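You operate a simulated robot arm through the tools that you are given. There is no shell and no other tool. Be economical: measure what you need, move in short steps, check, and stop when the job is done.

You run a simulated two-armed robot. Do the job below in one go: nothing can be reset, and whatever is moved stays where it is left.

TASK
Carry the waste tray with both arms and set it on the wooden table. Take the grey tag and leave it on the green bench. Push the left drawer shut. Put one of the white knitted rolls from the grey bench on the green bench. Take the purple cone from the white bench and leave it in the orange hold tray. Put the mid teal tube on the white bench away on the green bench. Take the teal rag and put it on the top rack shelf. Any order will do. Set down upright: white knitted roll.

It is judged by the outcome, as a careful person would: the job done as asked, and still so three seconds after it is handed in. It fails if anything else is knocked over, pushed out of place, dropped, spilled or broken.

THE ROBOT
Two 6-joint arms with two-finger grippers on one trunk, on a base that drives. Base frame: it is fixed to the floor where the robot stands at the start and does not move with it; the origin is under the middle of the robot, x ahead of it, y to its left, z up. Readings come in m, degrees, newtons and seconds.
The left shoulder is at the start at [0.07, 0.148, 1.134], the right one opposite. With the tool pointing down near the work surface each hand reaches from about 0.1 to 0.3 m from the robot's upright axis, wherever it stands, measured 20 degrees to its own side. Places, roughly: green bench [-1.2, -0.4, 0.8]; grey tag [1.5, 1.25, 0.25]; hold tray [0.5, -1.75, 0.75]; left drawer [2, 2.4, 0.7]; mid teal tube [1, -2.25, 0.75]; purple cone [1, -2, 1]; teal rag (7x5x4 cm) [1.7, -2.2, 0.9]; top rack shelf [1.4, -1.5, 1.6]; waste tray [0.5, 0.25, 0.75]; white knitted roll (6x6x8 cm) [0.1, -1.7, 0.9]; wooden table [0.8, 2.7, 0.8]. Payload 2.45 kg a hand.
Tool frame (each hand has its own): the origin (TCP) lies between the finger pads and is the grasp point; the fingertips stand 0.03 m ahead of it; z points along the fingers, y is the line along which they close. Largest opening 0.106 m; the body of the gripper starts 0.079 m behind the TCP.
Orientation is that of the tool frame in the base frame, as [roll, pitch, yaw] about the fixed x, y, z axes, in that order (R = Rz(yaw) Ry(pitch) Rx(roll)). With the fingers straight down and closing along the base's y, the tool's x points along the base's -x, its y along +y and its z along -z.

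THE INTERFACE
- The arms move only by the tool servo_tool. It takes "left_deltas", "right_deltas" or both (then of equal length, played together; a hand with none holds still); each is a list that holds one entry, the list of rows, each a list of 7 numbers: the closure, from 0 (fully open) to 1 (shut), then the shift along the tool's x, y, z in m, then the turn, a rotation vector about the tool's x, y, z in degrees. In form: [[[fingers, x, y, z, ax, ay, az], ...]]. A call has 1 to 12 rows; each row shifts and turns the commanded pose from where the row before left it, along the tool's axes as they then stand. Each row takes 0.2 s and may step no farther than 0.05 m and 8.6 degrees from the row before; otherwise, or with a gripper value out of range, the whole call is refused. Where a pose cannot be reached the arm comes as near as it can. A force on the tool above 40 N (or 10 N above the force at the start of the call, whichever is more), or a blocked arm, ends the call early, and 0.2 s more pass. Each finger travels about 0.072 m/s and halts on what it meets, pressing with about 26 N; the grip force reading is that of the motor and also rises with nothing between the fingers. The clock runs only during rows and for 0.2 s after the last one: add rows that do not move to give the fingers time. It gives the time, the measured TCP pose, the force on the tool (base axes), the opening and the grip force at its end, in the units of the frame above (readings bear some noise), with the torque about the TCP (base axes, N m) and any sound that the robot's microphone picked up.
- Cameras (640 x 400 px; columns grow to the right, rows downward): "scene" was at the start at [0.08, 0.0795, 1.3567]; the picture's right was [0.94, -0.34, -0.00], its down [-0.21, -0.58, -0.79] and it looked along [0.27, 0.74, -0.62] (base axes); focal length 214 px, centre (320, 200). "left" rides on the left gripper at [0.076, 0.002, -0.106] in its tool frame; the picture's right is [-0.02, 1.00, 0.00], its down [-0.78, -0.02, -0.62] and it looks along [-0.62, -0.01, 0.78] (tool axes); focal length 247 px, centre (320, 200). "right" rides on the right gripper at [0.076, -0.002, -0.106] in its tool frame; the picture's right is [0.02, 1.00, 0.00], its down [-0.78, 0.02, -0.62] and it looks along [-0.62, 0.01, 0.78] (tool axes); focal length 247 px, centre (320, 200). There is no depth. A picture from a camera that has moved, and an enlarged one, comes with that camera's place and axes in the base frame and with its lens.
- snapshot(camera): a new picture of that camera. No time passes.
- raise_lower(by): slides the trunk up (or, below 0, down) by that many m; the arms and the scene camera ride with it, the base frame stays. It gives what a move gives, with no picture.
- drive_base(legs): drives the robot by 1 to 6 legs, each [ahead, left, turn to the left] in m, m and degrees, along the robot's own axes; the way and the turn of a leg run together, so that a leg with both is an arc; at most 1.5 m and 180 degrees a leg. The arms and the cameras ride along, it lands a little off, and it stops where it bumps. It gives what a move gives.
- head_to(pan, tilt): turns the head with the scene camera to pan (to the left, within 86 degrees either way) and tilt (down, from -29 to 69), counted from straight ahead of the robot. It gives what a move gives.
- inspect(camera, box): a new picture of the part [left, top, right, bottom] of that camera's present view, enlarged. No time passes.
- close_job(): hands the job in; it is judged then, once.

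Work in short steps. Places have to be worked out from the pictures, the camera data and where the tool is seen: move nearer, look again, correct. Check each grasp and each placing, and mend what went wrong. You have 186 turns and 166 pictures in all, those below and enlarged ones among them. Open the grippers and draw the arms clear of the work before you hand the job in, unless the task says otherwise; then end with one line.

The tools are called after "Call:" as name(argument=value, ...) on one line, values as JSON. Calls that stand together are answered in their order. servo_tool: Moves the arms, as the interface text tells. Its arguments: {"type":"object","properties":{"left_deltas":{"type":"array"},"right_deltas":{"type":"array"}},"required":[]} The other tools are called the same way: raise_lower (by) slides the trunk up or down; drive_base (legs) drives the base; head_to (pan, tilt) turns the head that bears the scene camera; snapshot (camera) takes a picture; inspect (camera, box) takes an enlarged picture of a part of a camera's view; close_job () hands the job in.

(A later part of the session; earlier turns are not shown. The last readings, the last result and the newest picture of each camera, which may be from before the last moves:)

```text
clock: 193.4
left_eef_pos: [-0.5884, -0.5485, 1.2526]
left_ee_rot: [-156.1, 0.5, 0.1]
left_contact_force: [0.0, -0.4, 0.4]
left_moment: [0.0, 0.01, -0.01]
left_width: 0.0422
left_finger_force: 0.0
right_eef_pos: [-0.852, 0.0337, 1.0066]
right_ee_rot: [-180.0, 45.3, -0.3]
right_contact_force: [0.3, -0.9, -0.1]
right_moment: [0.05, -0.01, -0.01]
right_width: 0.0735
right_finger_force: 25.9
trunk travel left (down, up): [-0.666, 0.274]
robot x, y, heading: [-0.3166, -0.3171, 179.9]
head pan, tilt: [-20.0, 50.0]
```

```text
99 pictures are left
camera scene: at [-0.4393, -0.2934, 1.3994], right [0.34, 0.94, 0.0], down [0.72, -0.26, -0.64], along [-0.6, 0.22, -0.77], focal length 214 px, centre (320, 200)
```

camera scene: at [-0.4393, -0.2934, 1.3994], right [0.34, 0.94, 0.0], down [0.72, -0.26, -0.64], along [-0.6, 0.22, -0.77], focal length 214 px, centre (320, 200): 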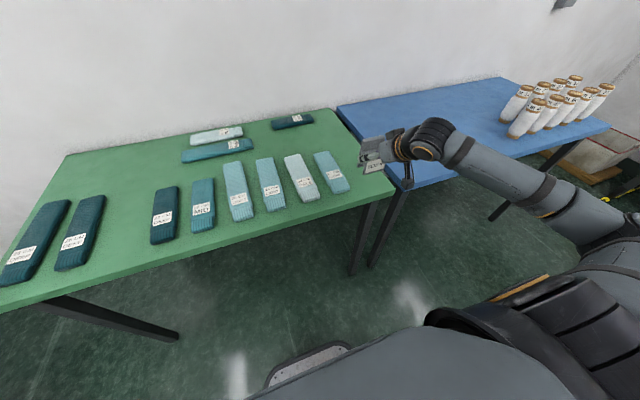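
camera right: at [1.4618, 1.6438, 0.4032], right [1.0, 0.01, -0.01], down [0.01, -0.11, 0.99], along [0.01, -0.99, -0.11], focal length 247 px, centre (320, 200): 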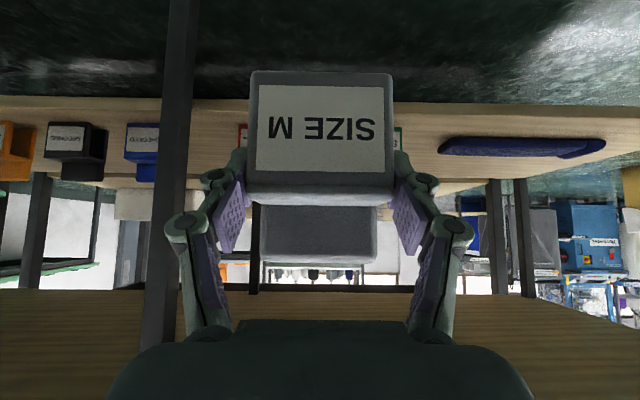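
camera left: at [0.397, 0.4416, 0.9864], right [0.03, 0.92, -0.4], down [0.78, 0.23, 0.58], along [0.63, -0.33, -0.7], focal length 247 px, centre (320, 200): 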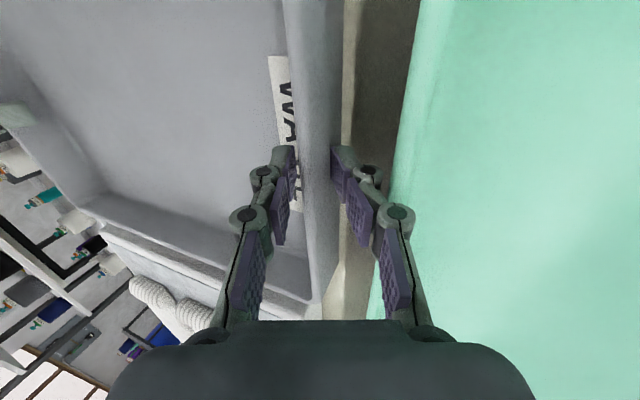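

I move so the tag is above the free strip, lower partway, and check with the hand camera.

Call:
drive_base(legs=[[0.08, -0.055, 0]])

Call:
raise_lower(by=-0.1)

Call:
snapshot(camera="scene")

Call:
snapshot(camera="right")

```text
clock: 194.5
left_eef_pos: [-0.6674, -0.4918, 1.2534]
left_ee_rot: [-156.1, 0.6, -0.1]
left_contact_force: [0.4, 0.6, 0.5]
left_moment: [0.03, 0.01, 0.01]
left_width: 0.0426
left_finger_force: 0.0
right_eef_pos: [-0.929, 0.0895, 1.0082]
right_ee_rot: [-180.0, 45.4, -0.2]
right_contact_force: [-0.6, 0.8, -0.2]
right_moment: [-0.03, -0.02, -0.01]
right_width: 0.0734
right_finger_force: 26.0
trunk travel left (down, up): [-0.666, 0.274]
robot x, y, heading: [-0.3984, -0.2591, 179.6]
head pan, tilt: [-20.0, 50.0]
```

```text
clock: 195.8
left_eef_pos: [-0.6665, -0.4916, 1.1532]
left_ee_rot: [-156.1, 0.3, 0.0]
left_contact_force: [0.9, 0.4, -0.2]
left_moment: [-0.03, -0.01, -0.04]
left_width: 0.0423
left_finger_force: 0.0
right_eef_pos: [-0.9299, 0.0899, 0.9075]
right_ee_rot: [180.0, 45.4, -0.2]
right_contact_force: [-0.2, -0.4, -0.6]
right_moment: [0.0, -0.04, 0.02]
right_width: 0.0731
right_finger_force: 26.3
trunk travel left (down, up): [-0.566, 0.374]
robot x, y, heading: [-0.3928, -0.2645, 179.7]
head pan, tilt: [-20.0, 50.0]
```

```text
98 pictures are left
camera scene: at [-0.5176, -0.2364, 1.2995], right [0.35, 0.94, 0.0], down [0.72, -0.27, -0.64], along [-0.6, 0.22, -0.77], focal length 214 px, centre (320, 200)
```

scene: 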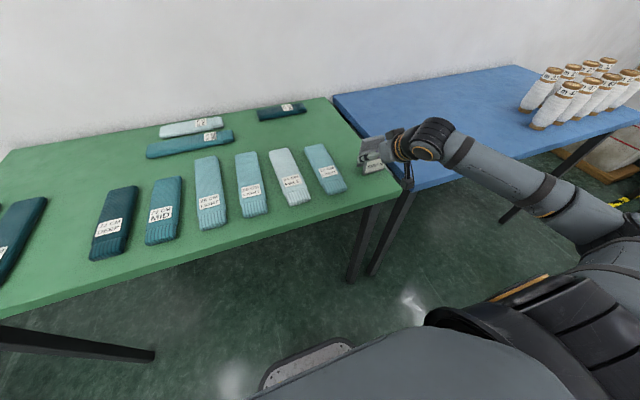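

```text
97 pictures are left
camera right: at [-0.8004, 0.0904, 0.9277], right [0.01, -1.0, -0.01], down [-0.11, -0.02, 0.99], along [-0.99, -0.01, -0.11], focal length 247 px, centre (320, 200)
```

right: 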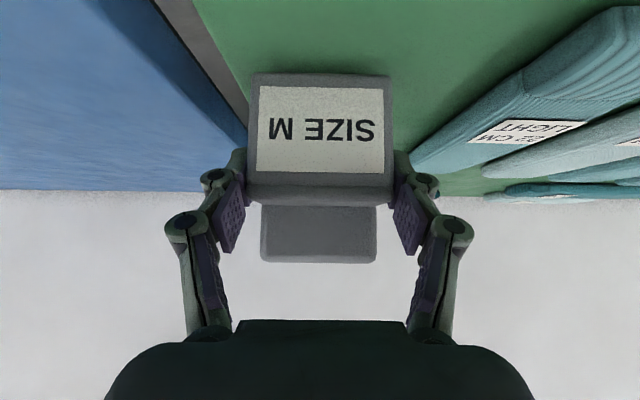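

Placement is over the bench, ~4 cm from its edge; I nudge it 1.5 cm inward and lower towards contact.

Call:
servo_tool(right_deltas=[[[1, 0, 0.015, 0, 0, 0, 0], [1, 0, 0, 0, 0, 0, 0]]])

Call:
raise_lower(by=-0.055)

Call:
raise_lower(by=-0.01)

Call:
snapshot(camera="right")

```text
clock: 196.4
left_eef_pos: [-0.6686, -0.4908, 1.1537]
left_ee_rot: [-156.2, 0.5, 0.0]
left_contact_force: [-0.1, 1.0, -0.1]
left_moment: [0.02, 0.03, -0.02]
left_width: 0.0422
left_finger_force: 0.1
right_eef_pos: [-0.9291, 0.0752, 0.9068]
right_ee_rot: [-180.0, 45.4, -0.2]
right_contact_force: [0.0, 0.5, -0.3]
right_moment: [0.0, 0.02, 0.03]
right_width: 0.0733
right_finger_force: 26.0
trunk travel left (down, up): [-0.566, 0.374]
robot x, y, heading: [-0.3972, -0.2589, 179.8]
head pan, tilt: [-20.0, 50.0]
```

```text
clock: 197.2
left_eef_pos: [-0.6649, -0.4919, 1.103]
left_ee_rot: [-156.0, 0.7, 0.1]
left_contact_force: [0.7, -0.4, 0.5]
left_moment: [0.0, -0.02, 0.01]
left_width: 0.0425
left_finger_force: 0.0
right_eef_pos: [-0.928, 0.0736, 0.8646]
right_ee_rot: [-179.9, 46.3, 0.1]
right_contact_force: [7.9, -0.2, 16.7]
right_moment: [-0.44, -0.06, 0.26]
right_width: 0.0733
right_finger_force: 25.6
trunk travel left (down, up): [-0.518, 0.422]
robot x, y, heading: [-0.3968, -0.2606, 180.1]
head pan, tilt: [-20.0, 50.0]
stopped: the force on the tool passed its limit at 85 N (the readings are from after the stop); the commanded pose is now the measured one
```

```text
clock: 197.7
left_eef_pos: [-0.6652, -0.4922, 1.0988]
left_ee_rot: [-156.2, 0.6, -0.2]
left_contact_force: [-0.7, 0.6, 0.2]
left_moment: [-0.02, -0.03, -0.03]
left_width: 0.0427
left_finger_force: 0.2
right_eef_pos: [-0.9312, 0.0726, 0.8638]
right_ee_rot: [-179.7, 47.3, 0.4]
right_contact_force: [8.8, -0.7, 20.6]
right_moment: [-0.53, -0.12, 0.31]
right_width: 0.0733
right_finger_force: 25.7
trunk travel left (down, up): [-0.512, 0.428]
robot x, y, heading: [-0.3968, -0.2579, 179.6]
head pan, tilt: [-20.0, 50.0]
stopped: the force on the tool passed its limit at 47 N (the readings are from after the stop); the commanded pose is now the measured one
```

```text
96 pictures are left
camera right: at [-0.8005, 0.0737, 0.8803], right [0.02, -1.0, -0.02], down [-0.07, -0.02, 1.0], along [-1.0, -0.02, -0.07], focal length 247 px, centre (320, 200)
```

right: 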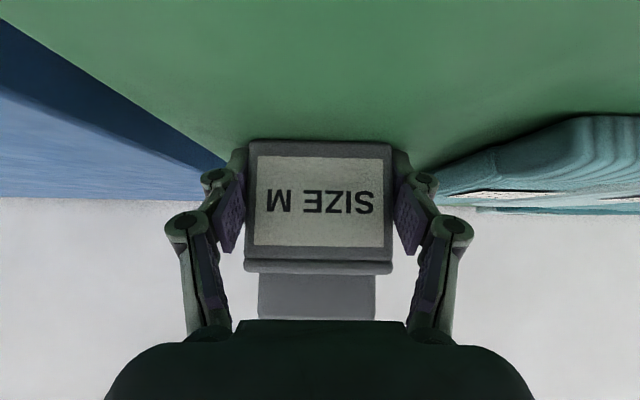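

The tag rests on the bench (surface ≈0.826). I ease up slightly, open, and retreat along the tool axis.

Call:
raise_lower(by=0.004)

Call:
servo_tool(right_deltas=[[[0.25, 0, 0, 0, 0, 0, 0], [0.12, 0, 0, 0, 0, 0, 0], [0.12, 0, 0, 0, 0, 0, 0], [0.12, 0, 0, -0.03, 0, 0, 0], [0.12, 0, 0, -0.04, 0, 0, 0], [0.12, 0, 0, -0.04, 0, 0, 0]]])

Call:
snapshot(camera="right")

```text
clock: 198.2
left_eef_pos: [-0.6669, -0.4922, 1.1031]
left_ee_rot: [-156.0, 0.7, -0.1]
left_contact_force: [-0.3, -0.4, -0.4]
left_moment: [0.0, 0.0, 0.0]
left_width: 0.0425
left_finger_force: 0.0
right_eef_pos: [-0.9319, 0.0735, 0.8648]
right_ee_rot: [-179.8, 46.8, 0.2]
right_contact_force: [1.1, -2.1, 4.1]
right_moment: [-0.25, 0.01, 0.06]
right_width: 0.0731
right_finger_force: 25.7
trunk travel left (down, up): [-0.516, 0.424]
robot x, y, heading: [-0.3958, -0.2658, 179.4]
head pan, tilt: [-20.0, 50.0]
```

```text
clock: 199.6
left_eef_pos: [-0.6667, -0.4909, 1.1017]
left_ee_rot: [-156.0, 0.5, 0.1]
left_contact_force: [-0.9, 0.3, -0.8]
left_moment: [0.03, 0.04, 0.0]
left_width: 0.0426
left_finger_force: 0.1
right_eef_pos: [-0.9008, 0.0477, 0.8914]
right_ee_rot: [-179.8, 46.9, 0.2]
right_contact_force: [0.3, 0.3, -0.8]
right_moment: [0.01, 0.01, 0.01]
right_width: 0.0933
right_finger_force: 0.1
right hand out of reach, approached as far as the arm can: row 4, 5, 6
trunk travel left (down, up): [-0.516, 0.424]
robot x, y, heading: [-0.3933, -0.2593, 180.0]
head pan, tilt: [-20.0, 50.0]
```

```text
95 pictures are left
camera right: at [-0.7708, 0.048, 0.9085], right [0.01, -1.0, -0.02], down [-0.08, -0.02, 1.0], along [-1.0, -0.01, -0.08], focal length 247 px, centre (320, 200)
```

right: 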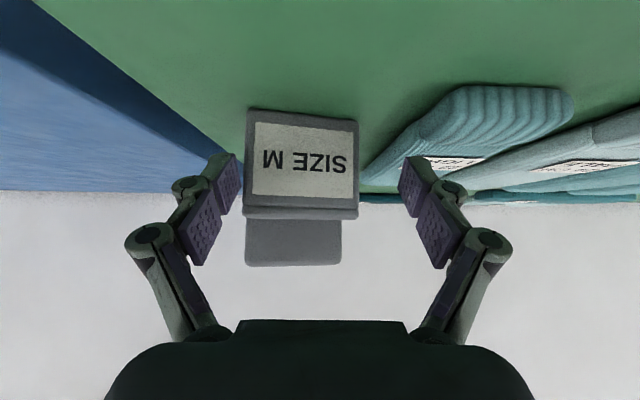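

The tag stands on the bench. The arm is at its inner limit, so I back out by driving.

Call:
drive_base(legs=[[-0.2, 0, 0]])

Call:
raise_lower(by=0.15)

Call:
snapshot(camera="scene")

```text
clock: 201.2
left_eef_pos: [-0.4651, -0.4921, 1.1021]
left_ee_rot: [-156.2, 0.6, 0.0]
left_contact_force: [0.3, 0.1, 0.1]
left_moment: [-0.01, 0.02, -0.01]
left_width: 0.0423
left_finger_force: 0.1
right_eef_pos: [-0.698, 0.0466, 0.893]
right_ee_rot: [-179.8, 46.8, 0.1]
right_contact_force: [-0.5, 0.1, -0.2]
right_moment: [-0.02, 0.05, -0.03]
right_width: 0.0932
right_finger_force: 0.1
trunk travel left (down, up): [-0.516, 0.424]
robot x, y, heading: [-0.1898, -0.2638, 179.8]
head pan, tilt: [-20.0, 50.0]
```

```text
clock: 202.9
left_eef_pos: [-0.4666, -0.4922, 1.2527]
left_ee_rot: [-156.2, 0.4, 0.0]
left_contact_force: [0.1, -0.1, 0.4]
left_moment: [-0.03, -0.01, 0.0]
left_width: 0.0421
left_finger_force: 0.1
right_eef_pos: [-0.7006, 0.047, 1.0414]
right_ee_rot: [-179.8, 46.8, 0.1]
right_contact_force: [-0.6, -0.3, -0.5]
right_moment: [0.0, -0.04, 0.0]
right_width: 0.0934
right_finger_force: 0.0
trunk travel left (down, up): [-0.666, 0.274]
robot x, y, heading: [-0.1938, -0.265, 179.9]
head pan, tilt: [-20.0, 50.0]
```

```text
94 pictures are left
camera scene: at [-0.3162, -0.2375, 1.3988], right [0.35, 0.94, 0.0], down [0.72, -0.27, -0.64], along [-0.6, 0.22, -0.77], focal length 214 px, centre (320, 200)
```

scene: 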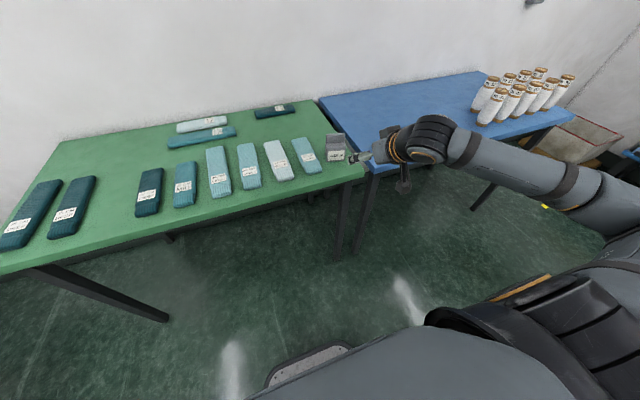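

Tag done. Next the knitted roll: I turn south toward the grey bench and approach for a look.

Call:
drive_base(legs=[[0, 0, 45], [0, 0, 45], [0.35, 0.2, 0]])

Call:
head_to(pan=0, tilt=30)

Call:
snapshot(camera="scene")

```text
clock: 209.5
left_eef_pos: [0.2221, -0.9029, 1.2526]
left_ee_rot: [-156.1, 0.4, 88.6]
left_contact_force: [-0.4, 0.1, -0.2]
left_moment: [0.03, -0.01, 0.01]
left_width: 0.0426
left_finger_force: 0.1
right_eef_pos: [-0.3215, -1.1244, 1.0423]
right_ee_rot: [-179.7, 46.9, 88.9]
right_contact_force: [0.6, 0.0, 0.2]
right_moment: [0.01, -0.03, 0.01]
right_width: 0.0934
right_finger_force: 0.0
trunk travel left (down, up): [-0.666, 0.274]
robot x, y, heading: [0.0004, -0.6242, -91.5]
head pan, tilt: [-20.0, 50.0]
```

```text
clock: 210.4
left_eef_pos: [0.2231, -0.904, 1.252]
left_ee_rot: [-156.0, 0.6, 88.6]
left_contact_force: [0.0, -0.7, 0.4]
left_moment: [0.02, 0.01, 0.01]
left_width: 0.0426
left_finger_force: 0.1
right_eef_pos: [-0.3205, -1.1242, 1.0413]
right_ee_rot: [-179.7, 46.8, 88.9]
right_contact_force: [0.5, -0.1, 0.2]
right_moment: [0.02, -0.01, 0.03]
right_width: 0.0933
right_finger_force: 0.0
trunk travel left (down, up): [-0.666, 0.274]
robot x, y, heading: [-0.001, -0.6282, -91.8]
head pan, tilt: [0.0, 30.0]
```

```text
93 pictures are left
camera scene: at [-0.0036, -0.7676, 1.4283], right [-1.0, 0.03, 0.0], down [0.01, 0.5, -0.87], along [-0.03, -0.87, -0.5], focal length 214 px, centre (320, 200)
```

scene: 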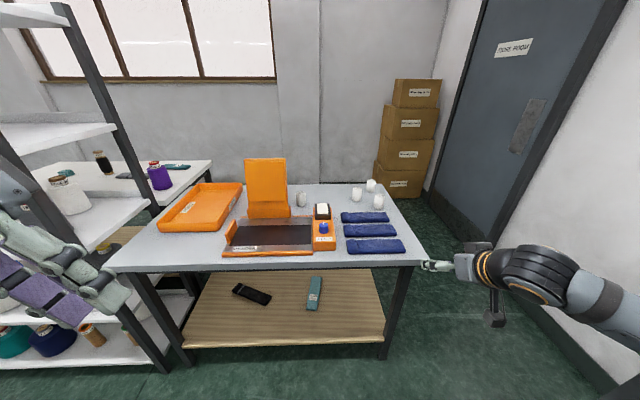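

Good view. I zoom on the white rolls and the white-bench end.

Call:
inspect(camera="scene", box=[280, 160, 440, 260])

Call:
inspect(camera="scene", box=[30, 130, 260, 274])

```text
4.00 times, centred on (360, 210) of scene
camera zoom: at [-0.0036, -0.7676, 1.4283], right [-1.0, 0.03, 0.0], down [0.01, 0.5, -0.87], along [-0.03, -0.87, -0.5], focal length 858 px, centre (160, 160)
```

zoom: 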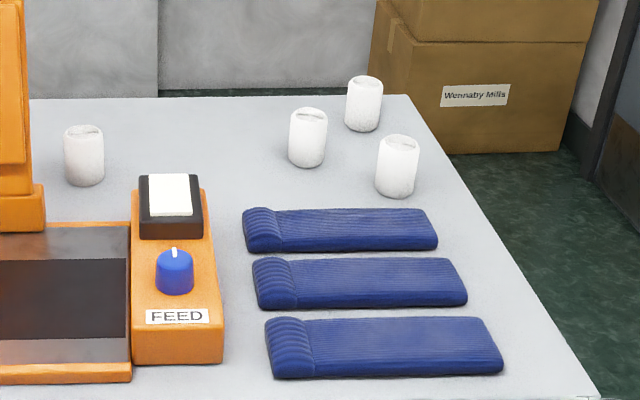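

```text
2.78 times, centred on (145, 202) of scene
camera zoom: at [-0.0036, -0.7676, 1.4283], right [-1.0, 0.03, 0.0], down [0.01, 0.5, -0.87], along [-0.03, -0.87, -0.5], focal length 596 px, centre (806, 194)
```

zoom: 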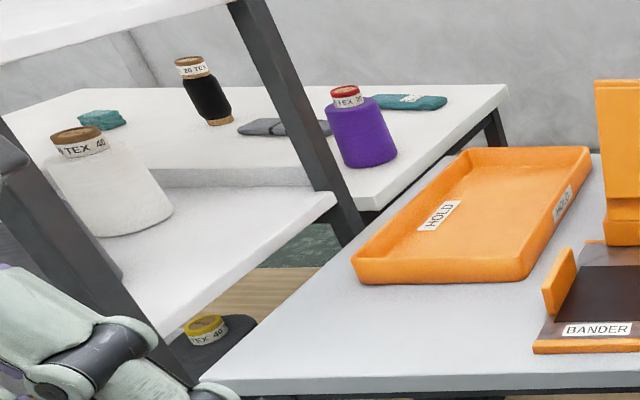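

Four standing rolls; the white bench is best reached from behind the grey bench, via the gap between the green- and grey-bench corners (legs ~0.63 m apart). I raise the arms, line up with the gap, and look down at it.

Call:
raise_lower(by=0.2)

Call:
drive_base(legs=[[0.08, -0.27, 0], [0, 0, -38.5]])

Call:
head_to(pan=0, tilt=55)

Call:
snapshot(camera="scene")

```text
clock: 212.5
left_eef_pos: [0.2234, -0.9029, 1.453]
left_ee_rot: [-156.1, 0.5, 88.6]
left_contact_force: [0.8, 0.1, 0.5]
left_moment: [0.02, -0.04, -0.01]
left_width: 0.0425
left_finger_force: 0.1
right_eef_pos: [-0.3207, -1.1235, 1.2408]
right_ee_rot: [-179.7, 46.8, 88.9]
right_contact_force: [-0.3, -0.1, 0.0]
right_moment: [0.01, 0.01, -0.01]
right_width: 0.0933
right_finger_force: 0.0
trunk travel left (down, up): [-0.866, 0.074]
robot x, y, heading: [0.0032, -0.6251, -91.6]
head pan, tilt: [0.0, 30.0]
```

```text
clock: 216.3
left_eef_pos: [-0.2718, -1.0552, 1.4521]
left_ee_rot: [-156.1, 0.5, 49.9]
left_contact_force: [-0.1, 0.2, 0.3]
left_moment: [0.01, 0.04, 0.0]
left_width: 0.0424
left_finger_force: 0.2
right_eef_pos: [-0.8348, -0.8876, 1.2407]
right_ee_rot: [-179.7, 46.8, 50.3]
right_contact_force: [-0.3, -0.2, -0.6]
right_moment: [0.02, -0.01, -0.01]
right_width: 0.0934
right_finger_force: 0.1
trunk travel left (down, up): [-0.866, 0.074]
robot x, y, heading: [-0.2727, -0.6988, -130.5]
head pan, tilt: [0.0, 30.0]
```

```text
clock: 217.2
left_eef_pos: [-0.2716, -1.0553, 1.4513]
left_ee_rot: [-156.2, 0.5, 49.9]
left_contact_force: [-0.3, -0.3, 0.5]
left_moment: [0.01, 0.0, 0.0]
left_width: 0.0424
left_finger_force: 0.0
right_eef_pos: [-0.8355, -0.8885, 1.2413]
right_ee_rot: [-179.7, 46.8, 50.2]
right_contact_force: [0.1, 0.0, -0.5]
right_moment: [0.03, -0.01, 0.01]
right_width: 0.0934
right_finger_force: 0.1
trunk travel left (down, up): [-0.866, 0.074]
robot x, y, heading: [-0.2733, -0.7004, -130.2]
head pan, tilt: [0.0, 55.0]
```

```text
90 pictures are left
camera scene: at [-0.3522, -0.7944, 1.5924], right [-0.76, 0.65, 0.0], down [0.53, 0.62, -0.57], along [-0.37, -0.44, -0.82], focal length 214 px, centre (320, 200)
```

scene: 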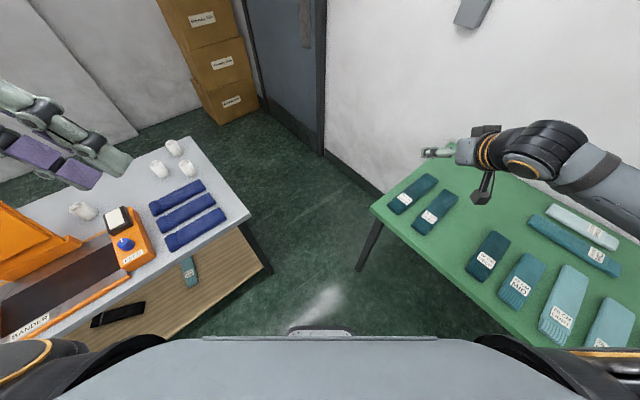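

The gap is ~0.7 m between feet and the base is ~0.4 m wide: fine. I fold the right tool vertical, untilt the left, pass through the gap, and turn toward the space behind the grey bench.

Call:
servo_tool(right_deltas=[[[0, 0.0313, 0, -0.002, 0, 8, 0], [0, 0.0313, 0, -0.002, 0, 8, 0], [0, 0.0313, 0, -0.002, 0, 8, 0], [0, 0.0313, 0, -0.002, 0, 8, 0], [0, 0.0313, 0, -0.002, 0, 8, 0], [0, 0.027, 0, -0.002, 0, 7, 0]]], left_deltas=[[[0, 0, 0.0313, -0.002, -8, 0, 0], [0, 0, 0.0313, -0.002, -8, 0, 0], [0, 0, 0.0313, -0.002, -8, 0, 0], [0, 0, 0, 0, 0, 0, 0], [0, 0, 0, 0, 0, 0, 0], [0, 0, 0, 0, 0, 0, 0]]])

Call:
drive_base(legs=[[0.45, 0.04, 0], [0.45, 0, 0], [0, 0, 40]])

Call:
head_to(pan=25, tilt=30)

Call:
snapshot(camera="scene")

```text
clock: 218.6
left_eef_pos: [-0.2026, -1.1176, 1.4328]
left_ee_rot: [180.0, 0.5, 50.0]
left_contact_force: [-0.9, -0.1, 0.4]
left_moment: [-0.01, 0.02, -0.01]
left_width: 0.106
left_finger_force: 0.0
right_eef_pos: [-0.7262, -0.7642, 1.1694]
right_ee_rot: [-179.8, -0.3, 49.9]
right_contact_force: [-0.1, -0.5, 0.7]
right_moment: [-0.01, 0.0, 0.0]
right_width: 0.1062
right_finger_force: 0.1
right hand out of reach, approached as far as the arm can: row 4
trunk travel left (down, up): [-0.866, 0.074]
robot x, y, heading: [-0.2727, -0.6991, -130.3]
head pan, tilt: [0.0, 55.0]
```

```text
clock: 225.5
left_eef_pos: [-0.49, -1.6745, 1.4344]
left_ee_rot: [179.9, 0.5, 91.0]
left_contact_force: [0.0, 0.5, 0.6]
left_moment: [0.0, -0.01, 0.01]
left_width: 0.1058
left_finger_force: 0.1
right_eef_pos: [-1.1168, -1.7537, 1.17]
right_ee_rot: [-179.9, -0.3, 91.0]
right_contact_force: [0.5, 0.4, -0.5]
right_moment: [0.01, 0.01, -0.02]
right_width: 0.1059
right_finger_force: 0.0
trunk travel left (down, up): [-0.866, 0.074]
robot x, y, heading: [-0.8143, -1.4032, -89.4]
head pan, tilt: [0.0, 55.0]
```

```text
clock: 226.4
left_eef_pos: [-0.4883, -1.6734, 1.4333]
left_ee_rot: [179.8, 0.5, 90.9]
left_contact_force: [0.2, 0.0, 0.5]
left_moment: [0.02, 0.01, -0.03]
left_width: 0.106
left_finger_force: 0.0
right_eef_pos: [-1.1155, -1.754, 1.17]
right_ee_rot: [-179.7, -0.4, 91.1]
right_contact_force: [-0.2, 0.2, -0.3]
right_moment: [0.0, -0.01, -0.01]
right_width: 0.1063
right_finger_force: 0.0
trunk travel left (down, up): [-0.866, 0.074]
robot x, y, heading: [-0.8214, -1.4064, -89.2]
head pan, tilt: [25.0, 30.0]
```

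```text
89 pictures are left
camera scene: at [-0.7771, -1.5394, 1.6283], right [-0.9, -0.43, 0.0], down [-0.22, 0.45, -0.87], along [0.38, -0.78, -0.5], focal length 214 px, centre (320, 200)
```

scene: 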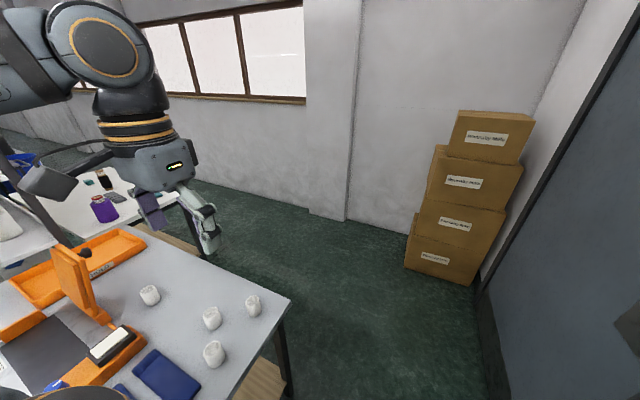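

The corridor behind is free. I drive south 0.88 m, turn east, and move toward the white bench end.

Call:
drive_base(legs=[[0.88, 0, 0], [0, 0, 89.4], [0.8, 0, 0]])

Call:
head_to(pan=10, tilt=40)

Call:
snapshot(camera="scene")

```text
clock: 238.7
left_eef_pos: [0.2761, -1.9703, 1.4331]
left_ee_rot: [179.8, 0.6, -180.0]
left_contact_force: [-0.1, -0.1, 0.4]
left_moment: [-0.03, -0.01, 0.0]
left_width: 0.106
left_finger_force: 0.0
right_eef_pos: [0.3445, -2.5982, 1.1705]
right_ee_rot: [-179.9, -0.2, 179.9]
right_contact_force: [0.2, 0.5, -0.8]
right_moment: [-0.05, -0.01, 0.03]
right_width: 0.1061
right_finger_force: 0.1
trunk travel left (down, up): [-0.866, 0.074]
robot x, y, heading: [0.0017, -2.2937, -0.6]
head pan, tilt: [25.0, 30.0]
```

```text
clock: 239.5
left_eef_pos: [0.2772, -1.9706, 1.4327]
left_ee_rot: [179.9, 0.6, 180.0]
left_contact_force: [-0.6, -0.3, 0.0]
left_moment: [-0.01, 0.0, -0.01]
left_width: 0.1061
left_finger_force: 0.0
right_eef_pos: [0.3464, -2.5995, 1.1691]
right_ee_rot: [-179.8, -0.3, 179.9]
right_contact_force: [0.4, -0.2, -0.3]
right_moment: [-0.01, -0.07, 0.0]
right_width: 0.1059
right_finger_force: 0.1
trunk travel left (down, up): [-0.866, 0.074]
robot x, y, heading: [0.0029, -2.2936, -0.3]
head pan, tilt: [10.0, 40.0]
```

```text
88 pictures are left
camera scene: at [0.1374, -2.2809, 1.6131], right [0.17, -0.99, 0.0], down [-0.63, -0.11, -0.77], along [0.76, 0.13, -0.64], focal length 214 px, centre (320, 200)
```

scene: 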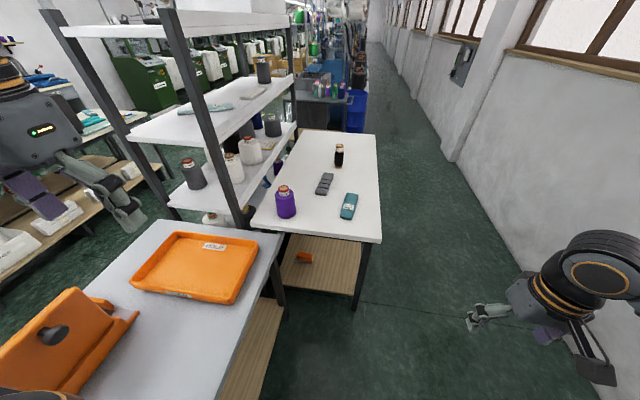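

White bench in full view with the purple cone, teal tube and corridor along its south side. Zoom to locate everything including the teal rag.

Call:
inspect(camera="scene", box=[230, 120, 400, 226])

```text
3.76 times, centred on (315, 173) of scene
camera zoom: at [0.1374, -2.2809, 1.6131], right [0.17, -0.99, 0.0], down [-0.63, -0.11, -0.77], along [0.76, 0.13, -0.64], focal length 807 px, centre (339, 302)
```

zoom: 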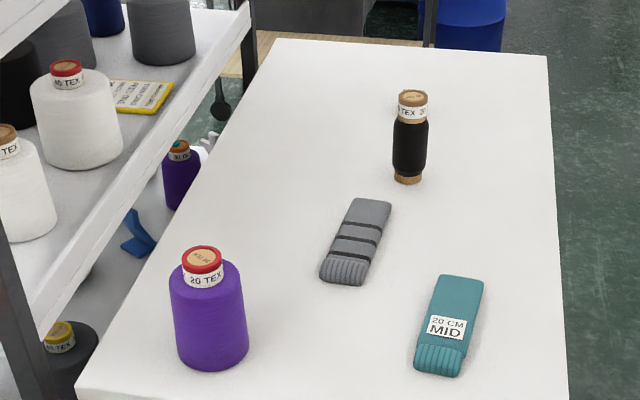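

Cone ≈(0.925,-1.965), tube ≈(1.0,-2.29) on the white bench (z≈0.85, west end x≈0.79); the rag is likely hidden behind the black spool. I drive closer and bring the left hand over the cone.

Call:
drive_base(legs=[[0.53, 0, 0]])

Call:
servo_tool(left_deltas=[[[0, -0.03, 0, 0, 0, 0, 0], [0, -0.03, 0, 0, 0, 0, 0], [0, -0.03, 0, 0, 0, 0, 0], [0, 0, 0, 0, 0, 0, 0]]])

Call:
raise_lower(by=-0.2)

Call:
snapshot(camera="left")

```text
clock: 242.6
left_eef_pos: [0.8171, -1.9792, 1.4329]
left_ee_rot: [179.9, 0.5, 179.5]
left_contact_force: [-1.2, 0.4, -0.7]
left_moment: [0.01, -0.03, 0.01]
left_width: 0.106
left_finger_force: 0.0
right_eef_pos: [0.8801, -2.6068, 1.1703]
right_ee_rot: [-179.7, -0.2, 179.5]
right_contact_force: [0.3, 0.5, -0.7]
right_moment: [-0.03, -0.03, 0.01]
right_width: 0.1061
right_finger_force: 0.0
trunk travel left (down, up): [-0.866, 0.074]
robot x, y, heading: [0.5429, -2.2989, -0.8]
head pan, tilt: [10.0, 40.0]
```

```text
clock: 243.6
left_eef_pos: [0.906, -1.9719, 1.4292]
left_ee_rot: [-179.9, 0.5, 179.4]
left_contact_force: [-0.1, -0.3, -0.2]
left_moment: [-0.04, -0.02, 0.0]
left_width: 0.1058
left_finger_force: 0.2
left hand out of reach, approached as far as the arm can: row 3
right_eef_pos: [0.8828, -2.6066, 1.1706]
right_ee_rot: [-179.7, -0.2, 179.4]
right_contact_force: [-0.6, 0.5, -0.5]
right_moment: [-0.02, -0.02, -0.02]
right_width: 0.106
right_finger_force: 0.1
trunk travel left (down, up): [-0.866, 0.074]
robot x, y, heading: [0.5435, -2.2998, -0.8]
head pan, tilt: [10.0, 40.0]
```

```text
clock: 245.8
left_eef_pos: [0.9069, -1.9732, 1.2292]
left_ee_rot: [179.9, 0.6, 179.4]
left_contact_force: [0.0, -0.1, 0.1]
left_moment: [0.01, 0.02, 0.02]
left_width: 0.1062
left_finger_force: 0.2
right_eef_pos: [0.882, -2.6063, 0.9706]
right_ee_rot: [-179.8, -0.4, 179.3]
right_contact_force: [0.1, 0.4, 0.7]
right_moment: [0.03, -0.01, 0.0]
right_width: 0.106
right_finger_force: 0.0
trunk travel left (down, up): [-0.666, 0.274]
robot x, y, heading: [0.543, -2.2979, -0.6]
head pan, tilt: [10.0, 40.0]
```

```text
86 pictures are left
camera left: at [0.8299, -1.9712, 1.3345], right [0.03, 1.0, 0.0], down [0.78, -0.03, 0.63], along [0.63, -0.02, -0.78], focal length 247 px, centre (320, 200)
```

left: 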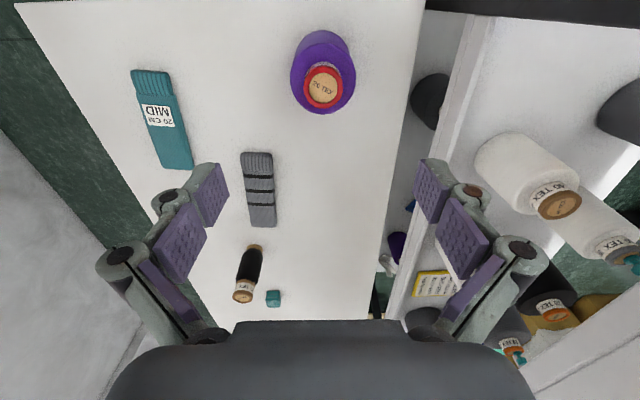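

The rag is visible too, beside the black spool. Cone top is at about (0.915,-1.97). I nudge 1 cm ahead and lower to just above it.

Call:
servo_tool(left_deltas=[[[0, -0.01, 0.002, 0, 0, 0, 0], [0, 0, 0, 0, 0, 0, 0]]])

Call:
raise_lower(by=-0.17)

Call:
snapshot(camera="left")

Call:
head_to(pan=30, tilt=35)

Call:
snapshot(camera="scene")

```text
clock: 246.4
left_eef_pos: [0.9147, -1.9692, 1.2282]
left_ee_rot: [180.0, 0.6, 179.4]
left_contact_force: [-1.4, 0.6, 0.2]
left_moment: [0.0, -0.07, -0.04]
left_width: 0.1059
left_finger_force: 0.2
left hand out of reach, approached as far as the arm can: row 1
right_eef_pos: [0.8823, -2.6078, 0.9707]
right_ee_rot: [-179.8, -0.2, 179.4]
right_contact_force: [-0.1, -0.8, 0.0]
right_moment: [-0.01, 0.03, 0.0]
right_width: 0.106
right_finger_force: 0.1
trunk travel left (down, up): [-0.666, 0.274]
robot x, y, heading: [0.5435, -2.2998, -0.7]
head pan, tilt: [10.0, 40.0]
```

```text
clock: 248.3
left_eef_pos: [0.9146, -1.9694, 1.0587]
left_ee_rot: [179.9, 0.6, 179.4]
left_contact_force: [0.7, -0.1, 0.1]
left_moment: [0.01, 0.03, -0.03]
left_width: 0.106
left_finger_force: 0.0
right_eef_pos: [0.8827, -2.6071, 0.8004]
right_ee_rot: [-179.8, -0.3, 179.4]
right_contact_force: [0.2, 0.4, 1.1]
right_moment: [-0.01, -0.01, -0.02]
right_width: 0.106
right_finger_force: 0.0
trunk travel left (down, up): [-0.496, 0.444]
robot x, y, heading: [0.5443, -2.2994, -1.0]
head pan, tilt: [10.0, 40.0]
```

```text
85 pictures are left
camera left: at [0.838, -1.9668, 1.1636], right [0.03, 1.0, 0.0], down [0.78, -0.02, 0.63], along [0.63, -0.02, -0.78], focal length 247 px, centre (320, 200)
```

left: 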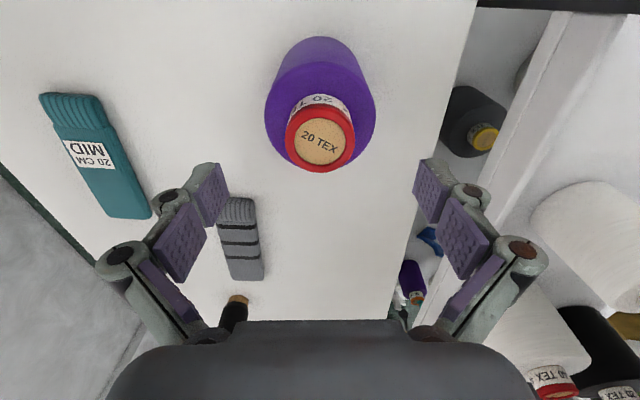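

```text
clock: 249.1
left_eef_pos: [0.9156, -1.9696, 1.0575]
left_ee_rot: [-180.0, 0.6, 179.5]
left_contact_force: [-0.4, -0.1, 0.2]
left_moment: [0.0, -0.02, -0.01]
left_width: 0.1063
left_finger_force: 0.1
right_eef_pos: [0.8823, -2.6066, 0.7999]
right_ee_rot: [-179.8, -0.2, 179.4]
right_contact_force: [0.7, 0.4, -0.5]
right_moment: [0.01, 0.0, 0.01]
right_width: 0.1061
right_finger_force: 0.0
trunk travel left (down, up): [-0.496, 0.444]
robot x, y, heading: [0.5432, -2.2976, -0.8]
head pan, tilt: [30.0, 35.0]
```

```text
84 pictures are left
camera scene: at [0.6704, -2.2583, 1.2506], right [0.49, -0.87, 0.0], down [-0.5, -0.28, -0.82], along [0.72, 0.4, -0.57], focal length 214 px, centre (320, 200)
```

scene: 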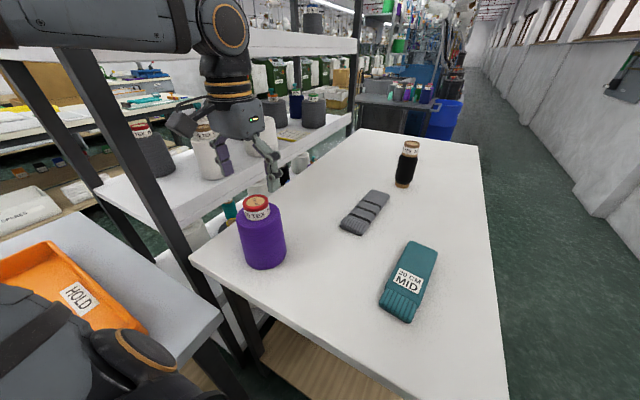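

Cone top found at (0.919,-1.970,0.992). Lower so the pads take the neck, then close.

Call:
raise_lower(by=-0.076)

Call:
servo_tool(left_deltas=[[[0.3, -0.004, 0, 0, 0, 0, 0], [0.6, 0, 0, 0, 0, 0, 0], [0.9, 0, 0, 0, 0, 0, 0], [1, 0, 0, 0, 0, 0, 0], [1, 0, 0, 0, 0, 0, 0]]])

Call:
snapshot(camera="left")

```text
clock: 250.3
left_eef_pos: [0.9146, -1.9687, 0.9824]
left_ee_rot: [-180.0, 0.6, 179.3]
left_contact_force: [0.8, -0.3, 0.3]
left_moment: [0.01, -0.03, 0.01]
left_width: 0.106
left_finger_force: 0.0
right_eef_pos: [0.8812, -2.6067, 0.7242]
right_ee_rot: [-179.8, -0.3, 179.4]
right_contact_force: [-0.5, -0.2, -0.5]
right_moment: [0.0, 0.0, 0.04]
right_width: 0.1062
right_finger_force: 0.0
trunk travel left (down, up): [-0.42, 0.52]
robot x, y, heading: [0.5453, -2.2985, -0.7]
head pan, tilt: [30.0, 35.0]
```

```text
clock: 251.5
left_eef_pos: [0.9169, -1.9681, 0.9809]
left_ee_rot: [-180.0, 0.6, 179.4]
left_contact_force: [-2.6, -1.1, 3.5]
left_moment: [-0.09, 0.1, -0.02]
left_width: 0.0909
left_finger_force: 25.9
right_eef_pos: [0.8816, -2.6072, 0.7231]
right_ee_rot: [-179.8, -0.3, 179.5]
right_contact_force: [-0.2, 0.5, 0.0]
right_moment: [0.01, 0.01, 0.0]
right_width: 0.1062
right_finger_force: 0.1
trunk travel left (down, up): [-0.42, 0.52]
robot x, y, heading: [0.5404, -2.3005, -0.8]
head pan, tilt: [30.0, 35.0]
```

```text
83 pictures are left
camera left: at [0.8406, -1.9658, 1.0871], right [0.03, 1.0, 0.0], down [0.78, -0.02, 0.63], along [0.63, -0.02, -0.78], focal length 247 px, centre (320, 200)
```

left: 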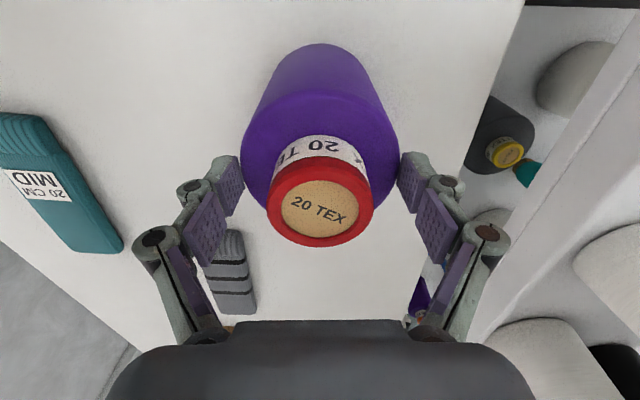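

The pads have taken the top edge of the cone body (9.1 cm). I reopen, go 2.2 cm deeper for a firmer hold, and close again.

Call:
servo_tool(left_deltas=[[[0.5, 0, 0, 0, 0, 0, 0], [0, 0, -0.001, 0, 0, 0, 0], [0, 0, 0, 0, 0, 0, 0]]])

Call:
raise_lower(by=-0.022)

Call:
servo_tool(left_deltas=[[[0.5, 0, 0, 0, 0, 0, 0], [1, 0, 0, 0, 0, 0, 0], [1, 0, 0, 0, 0, 0, 0], [1, 0, 0, 0, 0, 0, 0]]])

Call:
raise_lower(by=0.05)

Call:
snapshot(camera="left")

```text
clock: 252.3
left_eef_pos: [0.9182, -1.9663, 0.9804]
left_ee_rot: [-180.0, 0.7, 179.4]
left_contact_force: [0.0, -0.2, -0.5]
left_moment: [0.02, 0.01, -0.03]
left_width: 0.1061
left_finger_force: 0.1
right_eef_pos: [0.8831, -2.6063, 0.7232]
right_ee_rot: [-179.8, -0.3, 179.4]
right_contact_force: [-0.1, -1.0, -0.2]
right_moment: [-0.01, -0.02, 0.0]
right_width: 0.1059
right_finger_force: 0.2
trunk travel left (down, up): [-0.42, 0.52]
robot x, y, heading: [0.5468, -2.297, -0.9]
head pan, tilt: [30.0, 35.0]
```

```text
clock: 252.9
left_eef_pos: [0.9172, -1.9677, 0.9605]
left_ee_rot: [-179.8, 0.7, 179.4]
left_contact_force: [-0.2, 0.5, 0.0]
left_moment: [0.03, -0.02, -0.02]
left_width: 0.1058
left_finger_force: 0.0
right_eef_pos: [0.8834, -2.6066, 0.7022]
right_ee_rot: [-179.7, -0.3, 179.4]
right_contact_force: [-0.6, -0.6, 0.0]
right_moment: [-0.01, 0.0, 0.01]
right_width: 0.1062
right_finger_force: 0.0
trunk travel left (down, up): [-0.398, 0.542]
robot x, y, heading: [0.5424, -2.2989, -1.0]
head pan, tilt: [30.0, 35.0]
```

```text
clock: 253.9
left_eef_pos: [0.917, -1.968, 0.9596]
left_ee_rot: [180.0, 0.6, 179.4]
left_contact_force: [0.1, 0.6, 3.9]
left_moment: [-0.12, -0.01, -0.08]
left_width: 0.0923
left_finger_force: 26.1
right_eef_pos: [0.8822, -2.6069, 0.7023]
right_ee_rot: [-179.8, -0.4, 179.4]
right_contact_force: [-1.2, -1.0, 0.3]
right_moment: [0.0, 0.0, 0.0]
right_width: 0.1058
right_finger_force: 0.1
trunk travel left (down, up): [-0.398, 0.542]
robot x, y, heading: [0.545, -2.2997, -0.3]
head pan, tilt: [30.0, 35.0]
```

```text
clock: 254.9
left_eef_pos: [0.918, -1.9685, 1.0096]
left_ee_rot: [-179.9, 0.6, 179.4]
left_contact_force: [0.2, 0.5, -3.9]
left_moment: [0.01, -0.01, 0.03]
left_width: 0.0922
left_finger_force: 26.3
right_eef_pos: [0.8823, -2.6076, 0.7505]
right_ee_rot: [-179.7, -0.2, 179.4]
right_contact_force: [-0.1, 0.8, 0.2]
right_moment: [-0.02, 0.03, -0.02]
right_width: 0.1061
right_finger_force: 0.0
trunk travel left (down, up): [-0.448, 0.492]
robot x, y, heading: [0.5427, -2.297, -0.7]
head pan, tilt: [30.0, 35.0]
```

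```text
82 pictures are left
camera left: at [0.841, -1.9656, 1.1144], right [0.03, 1.0, 0.0], down [0.78, -0.02, 0.63], along [0.63, -0.02, -0.78], focal length 247 px, centre (320, 200)
```

left: 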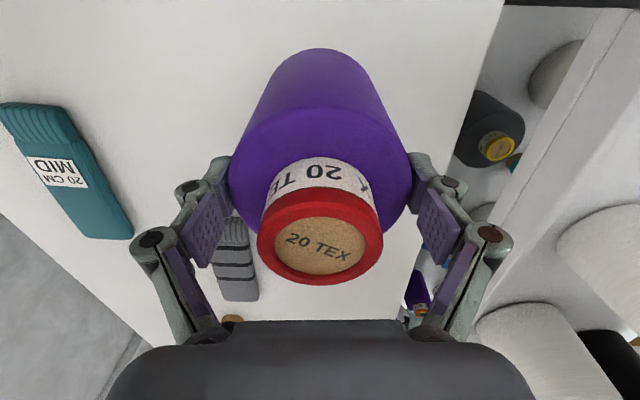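

Cone lifted (about 4 N). The hold tray is at x 0.42–0.70, y -1.90…-1.51 — reachable by just turning left ~49°. I raise and turn.

Call:
raise_lower(by=0.3)

Call:
drive_base(legs=[[-0.02, 0, 0], [0, 0, 48]])

Call:
head_to(pan=40, tilt=50)

Call:
snapshot(camera="scene")

Call:
snapshot(camera="left")

```text
clock: 257.9
left_eef_pos: [0.9181, -1.9678, 1.3086]
left_ee_rot: [-180.0, 0.6, 179.4]
left_contact_force: [0.0, 0.1, -2.6]
left_moment: [0.03, 0.02, 0.0]
left_width: 0.0925
left_finger_force: 26.7
right_eef_pos: [0.8817, -2.6072, 1.0514]
right_ee_rot: [-179.7, -0.3, 179.4]
right_contact_force: [0.2, -0.3, -0.1]
right_moment: [0.01, 0.0, -0.01]
right_width: 0.1059
right_finger_force: 0.0
trunk travel left (down, up): [-0.748, 0.192]
robot x, y, heading: [0.5449, -2.3014, -0.9]
head pan, tilt: [30.0, 35.0]
```

```text
clock: 260.8
left_eef_pos: [0.5272, -1.799, 1.3095]
left_ee_rot: [-179.9, 0.6, -132.5]
left_contact_force: [-0.9, 0.4, -3.3]
left_moment: [-0.03, -0.02, 0.02]
left_width: 0.092
left_finger_force: 26.1
right_eef_pos: [0.9797, -2.2527, 1.0522]
right_ee_rot: [-179.8, -0.2, -132.5]
right_contact_force: [0.2, -0.3, 0.8]
right_moment: [0.01, 0.01, -0.01]
right_width: 0.1059
right_finger_force: 0.0
trunk travel left (down, up): [-0.748, 0.192]
robot x, y, heading: [0.5217, -2.2991, 46.9]
head pan, tilt: [30.0, 35.0]
```

```text
clock: 261.6
left_eef_pos: [0.5281, -1.7992, 1.3084]
left_ee_rot: [-179.9, 0.7, -132.5]
left_contact_force: [0.8, 0.5, -2.8]
left_moment: [0.02, 0.01, 0.02]
left_width: 0.0921
left_finger_force: 26.0
right_eef_pos: [0.9779, -2.2517, 1.0527]
right_ee_rot: [-179.7, -0.3, -132.5]
right_contact_force: [0.4, -0.1, -0.2]
right_moment: [0.03, 0.0, -0.02]
right_width: 0.1062
right_finger_force: 0.1
trunk travel left (down, up): [-0.748, 0.192]
robot x, y, heading: [0.5228, -2.2998, 47.2]
head pan, tilt: [40.0, 50.0]
```

```text
81 pictures are left
camera scene: at [0.5607, -2.1858, 1.4809], right [1.0, -0.05, 0.0], down [-0.04, -0.77, -0.64], along [0.03, 0.64, -0.77], focal length 214 px, centre (320, 200)
```

scene: 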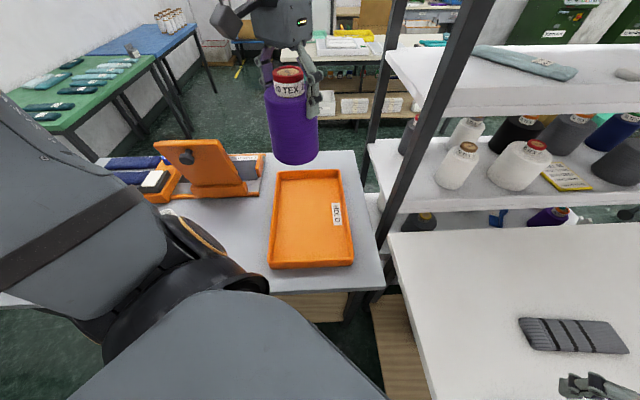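

```text
80 pictures are left
camera left: at [0.4739, -1.855, 1.4143], right [-0.72, 0.69, 0.0], down [0.54, 0.56, 0.63], along [0.44, 0.45, -0.78], focal length 247 px, centre (320, 200)
```

left: 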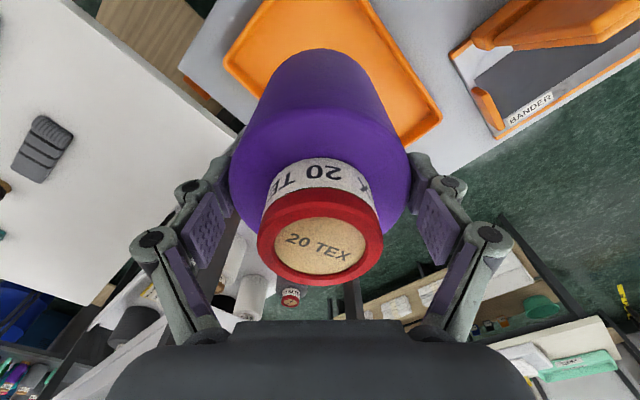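

The cone is over the tray (tray x 0.41–0.675, y -1.935…-1.53). The right hand hangs over the white bench, so I lower with the left arm itself and raise the right.

Call:
servo_tool(left_deltas=[[[1, 0, 0, 0.03, 0, 0, 0], [1, 0, 0, 0.03, 0, 0, 0], [1, 0, 0, 0.03, 0, 0, 0], [1, 0, 0, 0.03, 0, 0, 0], [1, 0, 0, 0.03, 0, 0, 0], [1, 0, 0, 0.03, 0, 0, 0], [1, 0, 0, 0.03, 0, 0, 0], [1, 0, 0, 0.03, 0, 0, 0]]], right_deltas=[[[0, 0, 0, -0.02, 0, 0, 0], [0, 0, 0, -0.02, 0, 0, 0], [0, 0, 0, -0.02, 0, 0, 0], [0, 0, 0, -0.02, 0, 0, 0], [0, 0, 0, -0.02, 0, 0, 0], [0, 0, 0, -0.02, 0, 0, 0], [0, 0, 0, -0.02, 0, 0, 0], [0, 0, 0, -0.02, 0, 0, 0]]])

Call:
snapshot(camera="scene")

```text
clock: 263.4
left_eef_pos: [0.5281, -1.7981, 1.0675]
left_ee_rot: [-179.8, 0.7, -132.6]
left_contact_force: [-1.1, 0.0, -2.7]
left_moment: [-0.02, -0.02, -0.02]
left_width: 0.0923
left_finger_force: 26.4
right_eef_pos: [0.9763, -2.2483, 1.2133]
right_ee_rot: [-179.6, -0.4, -132.5]
right_contact_force: [-0.9, 0.6, 0.1]
right_moment: [-0.06, -0.05, -0.01]
right_width: 0.1059
right_finger_force: 0.1
trunk travel left (down, up): [-0.748, 0.192]
robot x, y, heading: [0.5191, -2.3006, 47.0]
head pan, tilt: [40.0, 50.0]
```

```text
79 pictures are left
camera scene: at [0.5584, -2.1836, 1.4808], right [1.0, -0.05, 0.0], down [-0.04, -0.77, -0.64], along [0.03, 0.64, -0.77], focal length 214 px, centre (320, 200)
```

scene: 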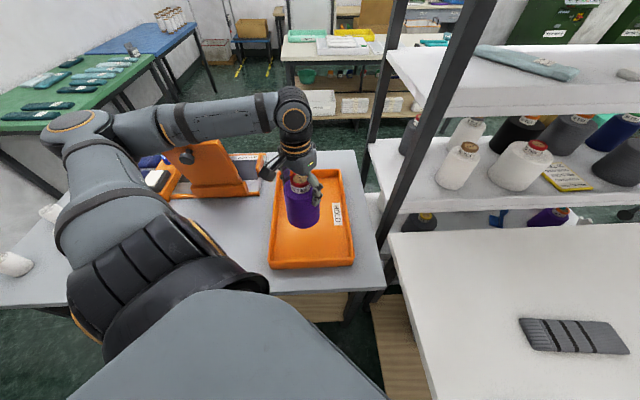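

Arm clears the orange panel laterally. Lower with the trunk toward contact.

Call:
raise_lower(by=-0.095)

Call:
raise_lower(by=-0.012)

Call:
snapshot(camera="scene")

```text
clock: 264.7
left_eef_pos: [0.5289, -1.7987, 0.9745]
left_ee_rot: [180.0, 0.6, -132.4]
left_contact_force: [-0.1, 0.2, -3.6]
left_moment: [0.0, 0.02, -0.01]
left_width: 0.0922
left_finger_force: 25.9
right_eef_pos: [0.9784, -2.2523, 1.1164]
right_ee_rot: [-179.6, -0.3, -132.5]
right_contact_force: [0.4, -0.2, 0.3]
right_moment: [-0.02, -0.01, -0.01]
right_width: 0.1059
right_finger_force: 0.2
trunk travel left (down, up): [-0.653, 0.287]
robot x, y, heading: [0.5204, -2.2954, 47.1]
head pan, tilt: [40.0, 50.0]
```

```text
clock: 265.3
left_eef_pos: [0.5286, -1.7994, 0.9642]
left_ee_rot: [179.9, 0.8, -132.5]
left_contact_force: [-0.9, 3.9, 24.1]
left_moment: [0.15, 0.09, -0.11]
left_width: 0.0931
left_finger_force: 26.2
right_eef_pos: [0.9783, -2.2524, 1.105]
right_ee_rot: [-179.7, -0.2, -132.6]
right_contact_force: [-0.1, 0.0, 0.4]
right_moment: [-0.03, -0.03, 0.04]
right_width: 0.1062
right_finger_force: 0.1
trunk travel left (down, up): [-0.641, 0.299]
robot x, y, heading: [0.5226, -2.3003, 47.0]
head pan, tilt: [40.0, 50.0]
```

```text
78 pictures are left
camera scene: at [0.5604, -2.1877, 1.3744], right [1.0, -0.05, 0.0], down [-0.04, -0.76, -0.64], along [0.03, 0.64, -0.77], focal length 214 px, centre (320, 200)
```

scene: 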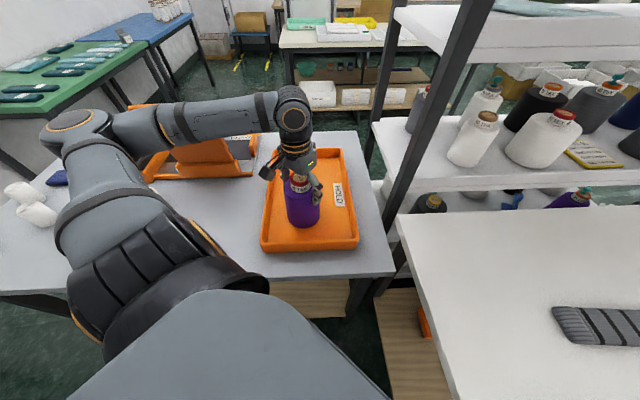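

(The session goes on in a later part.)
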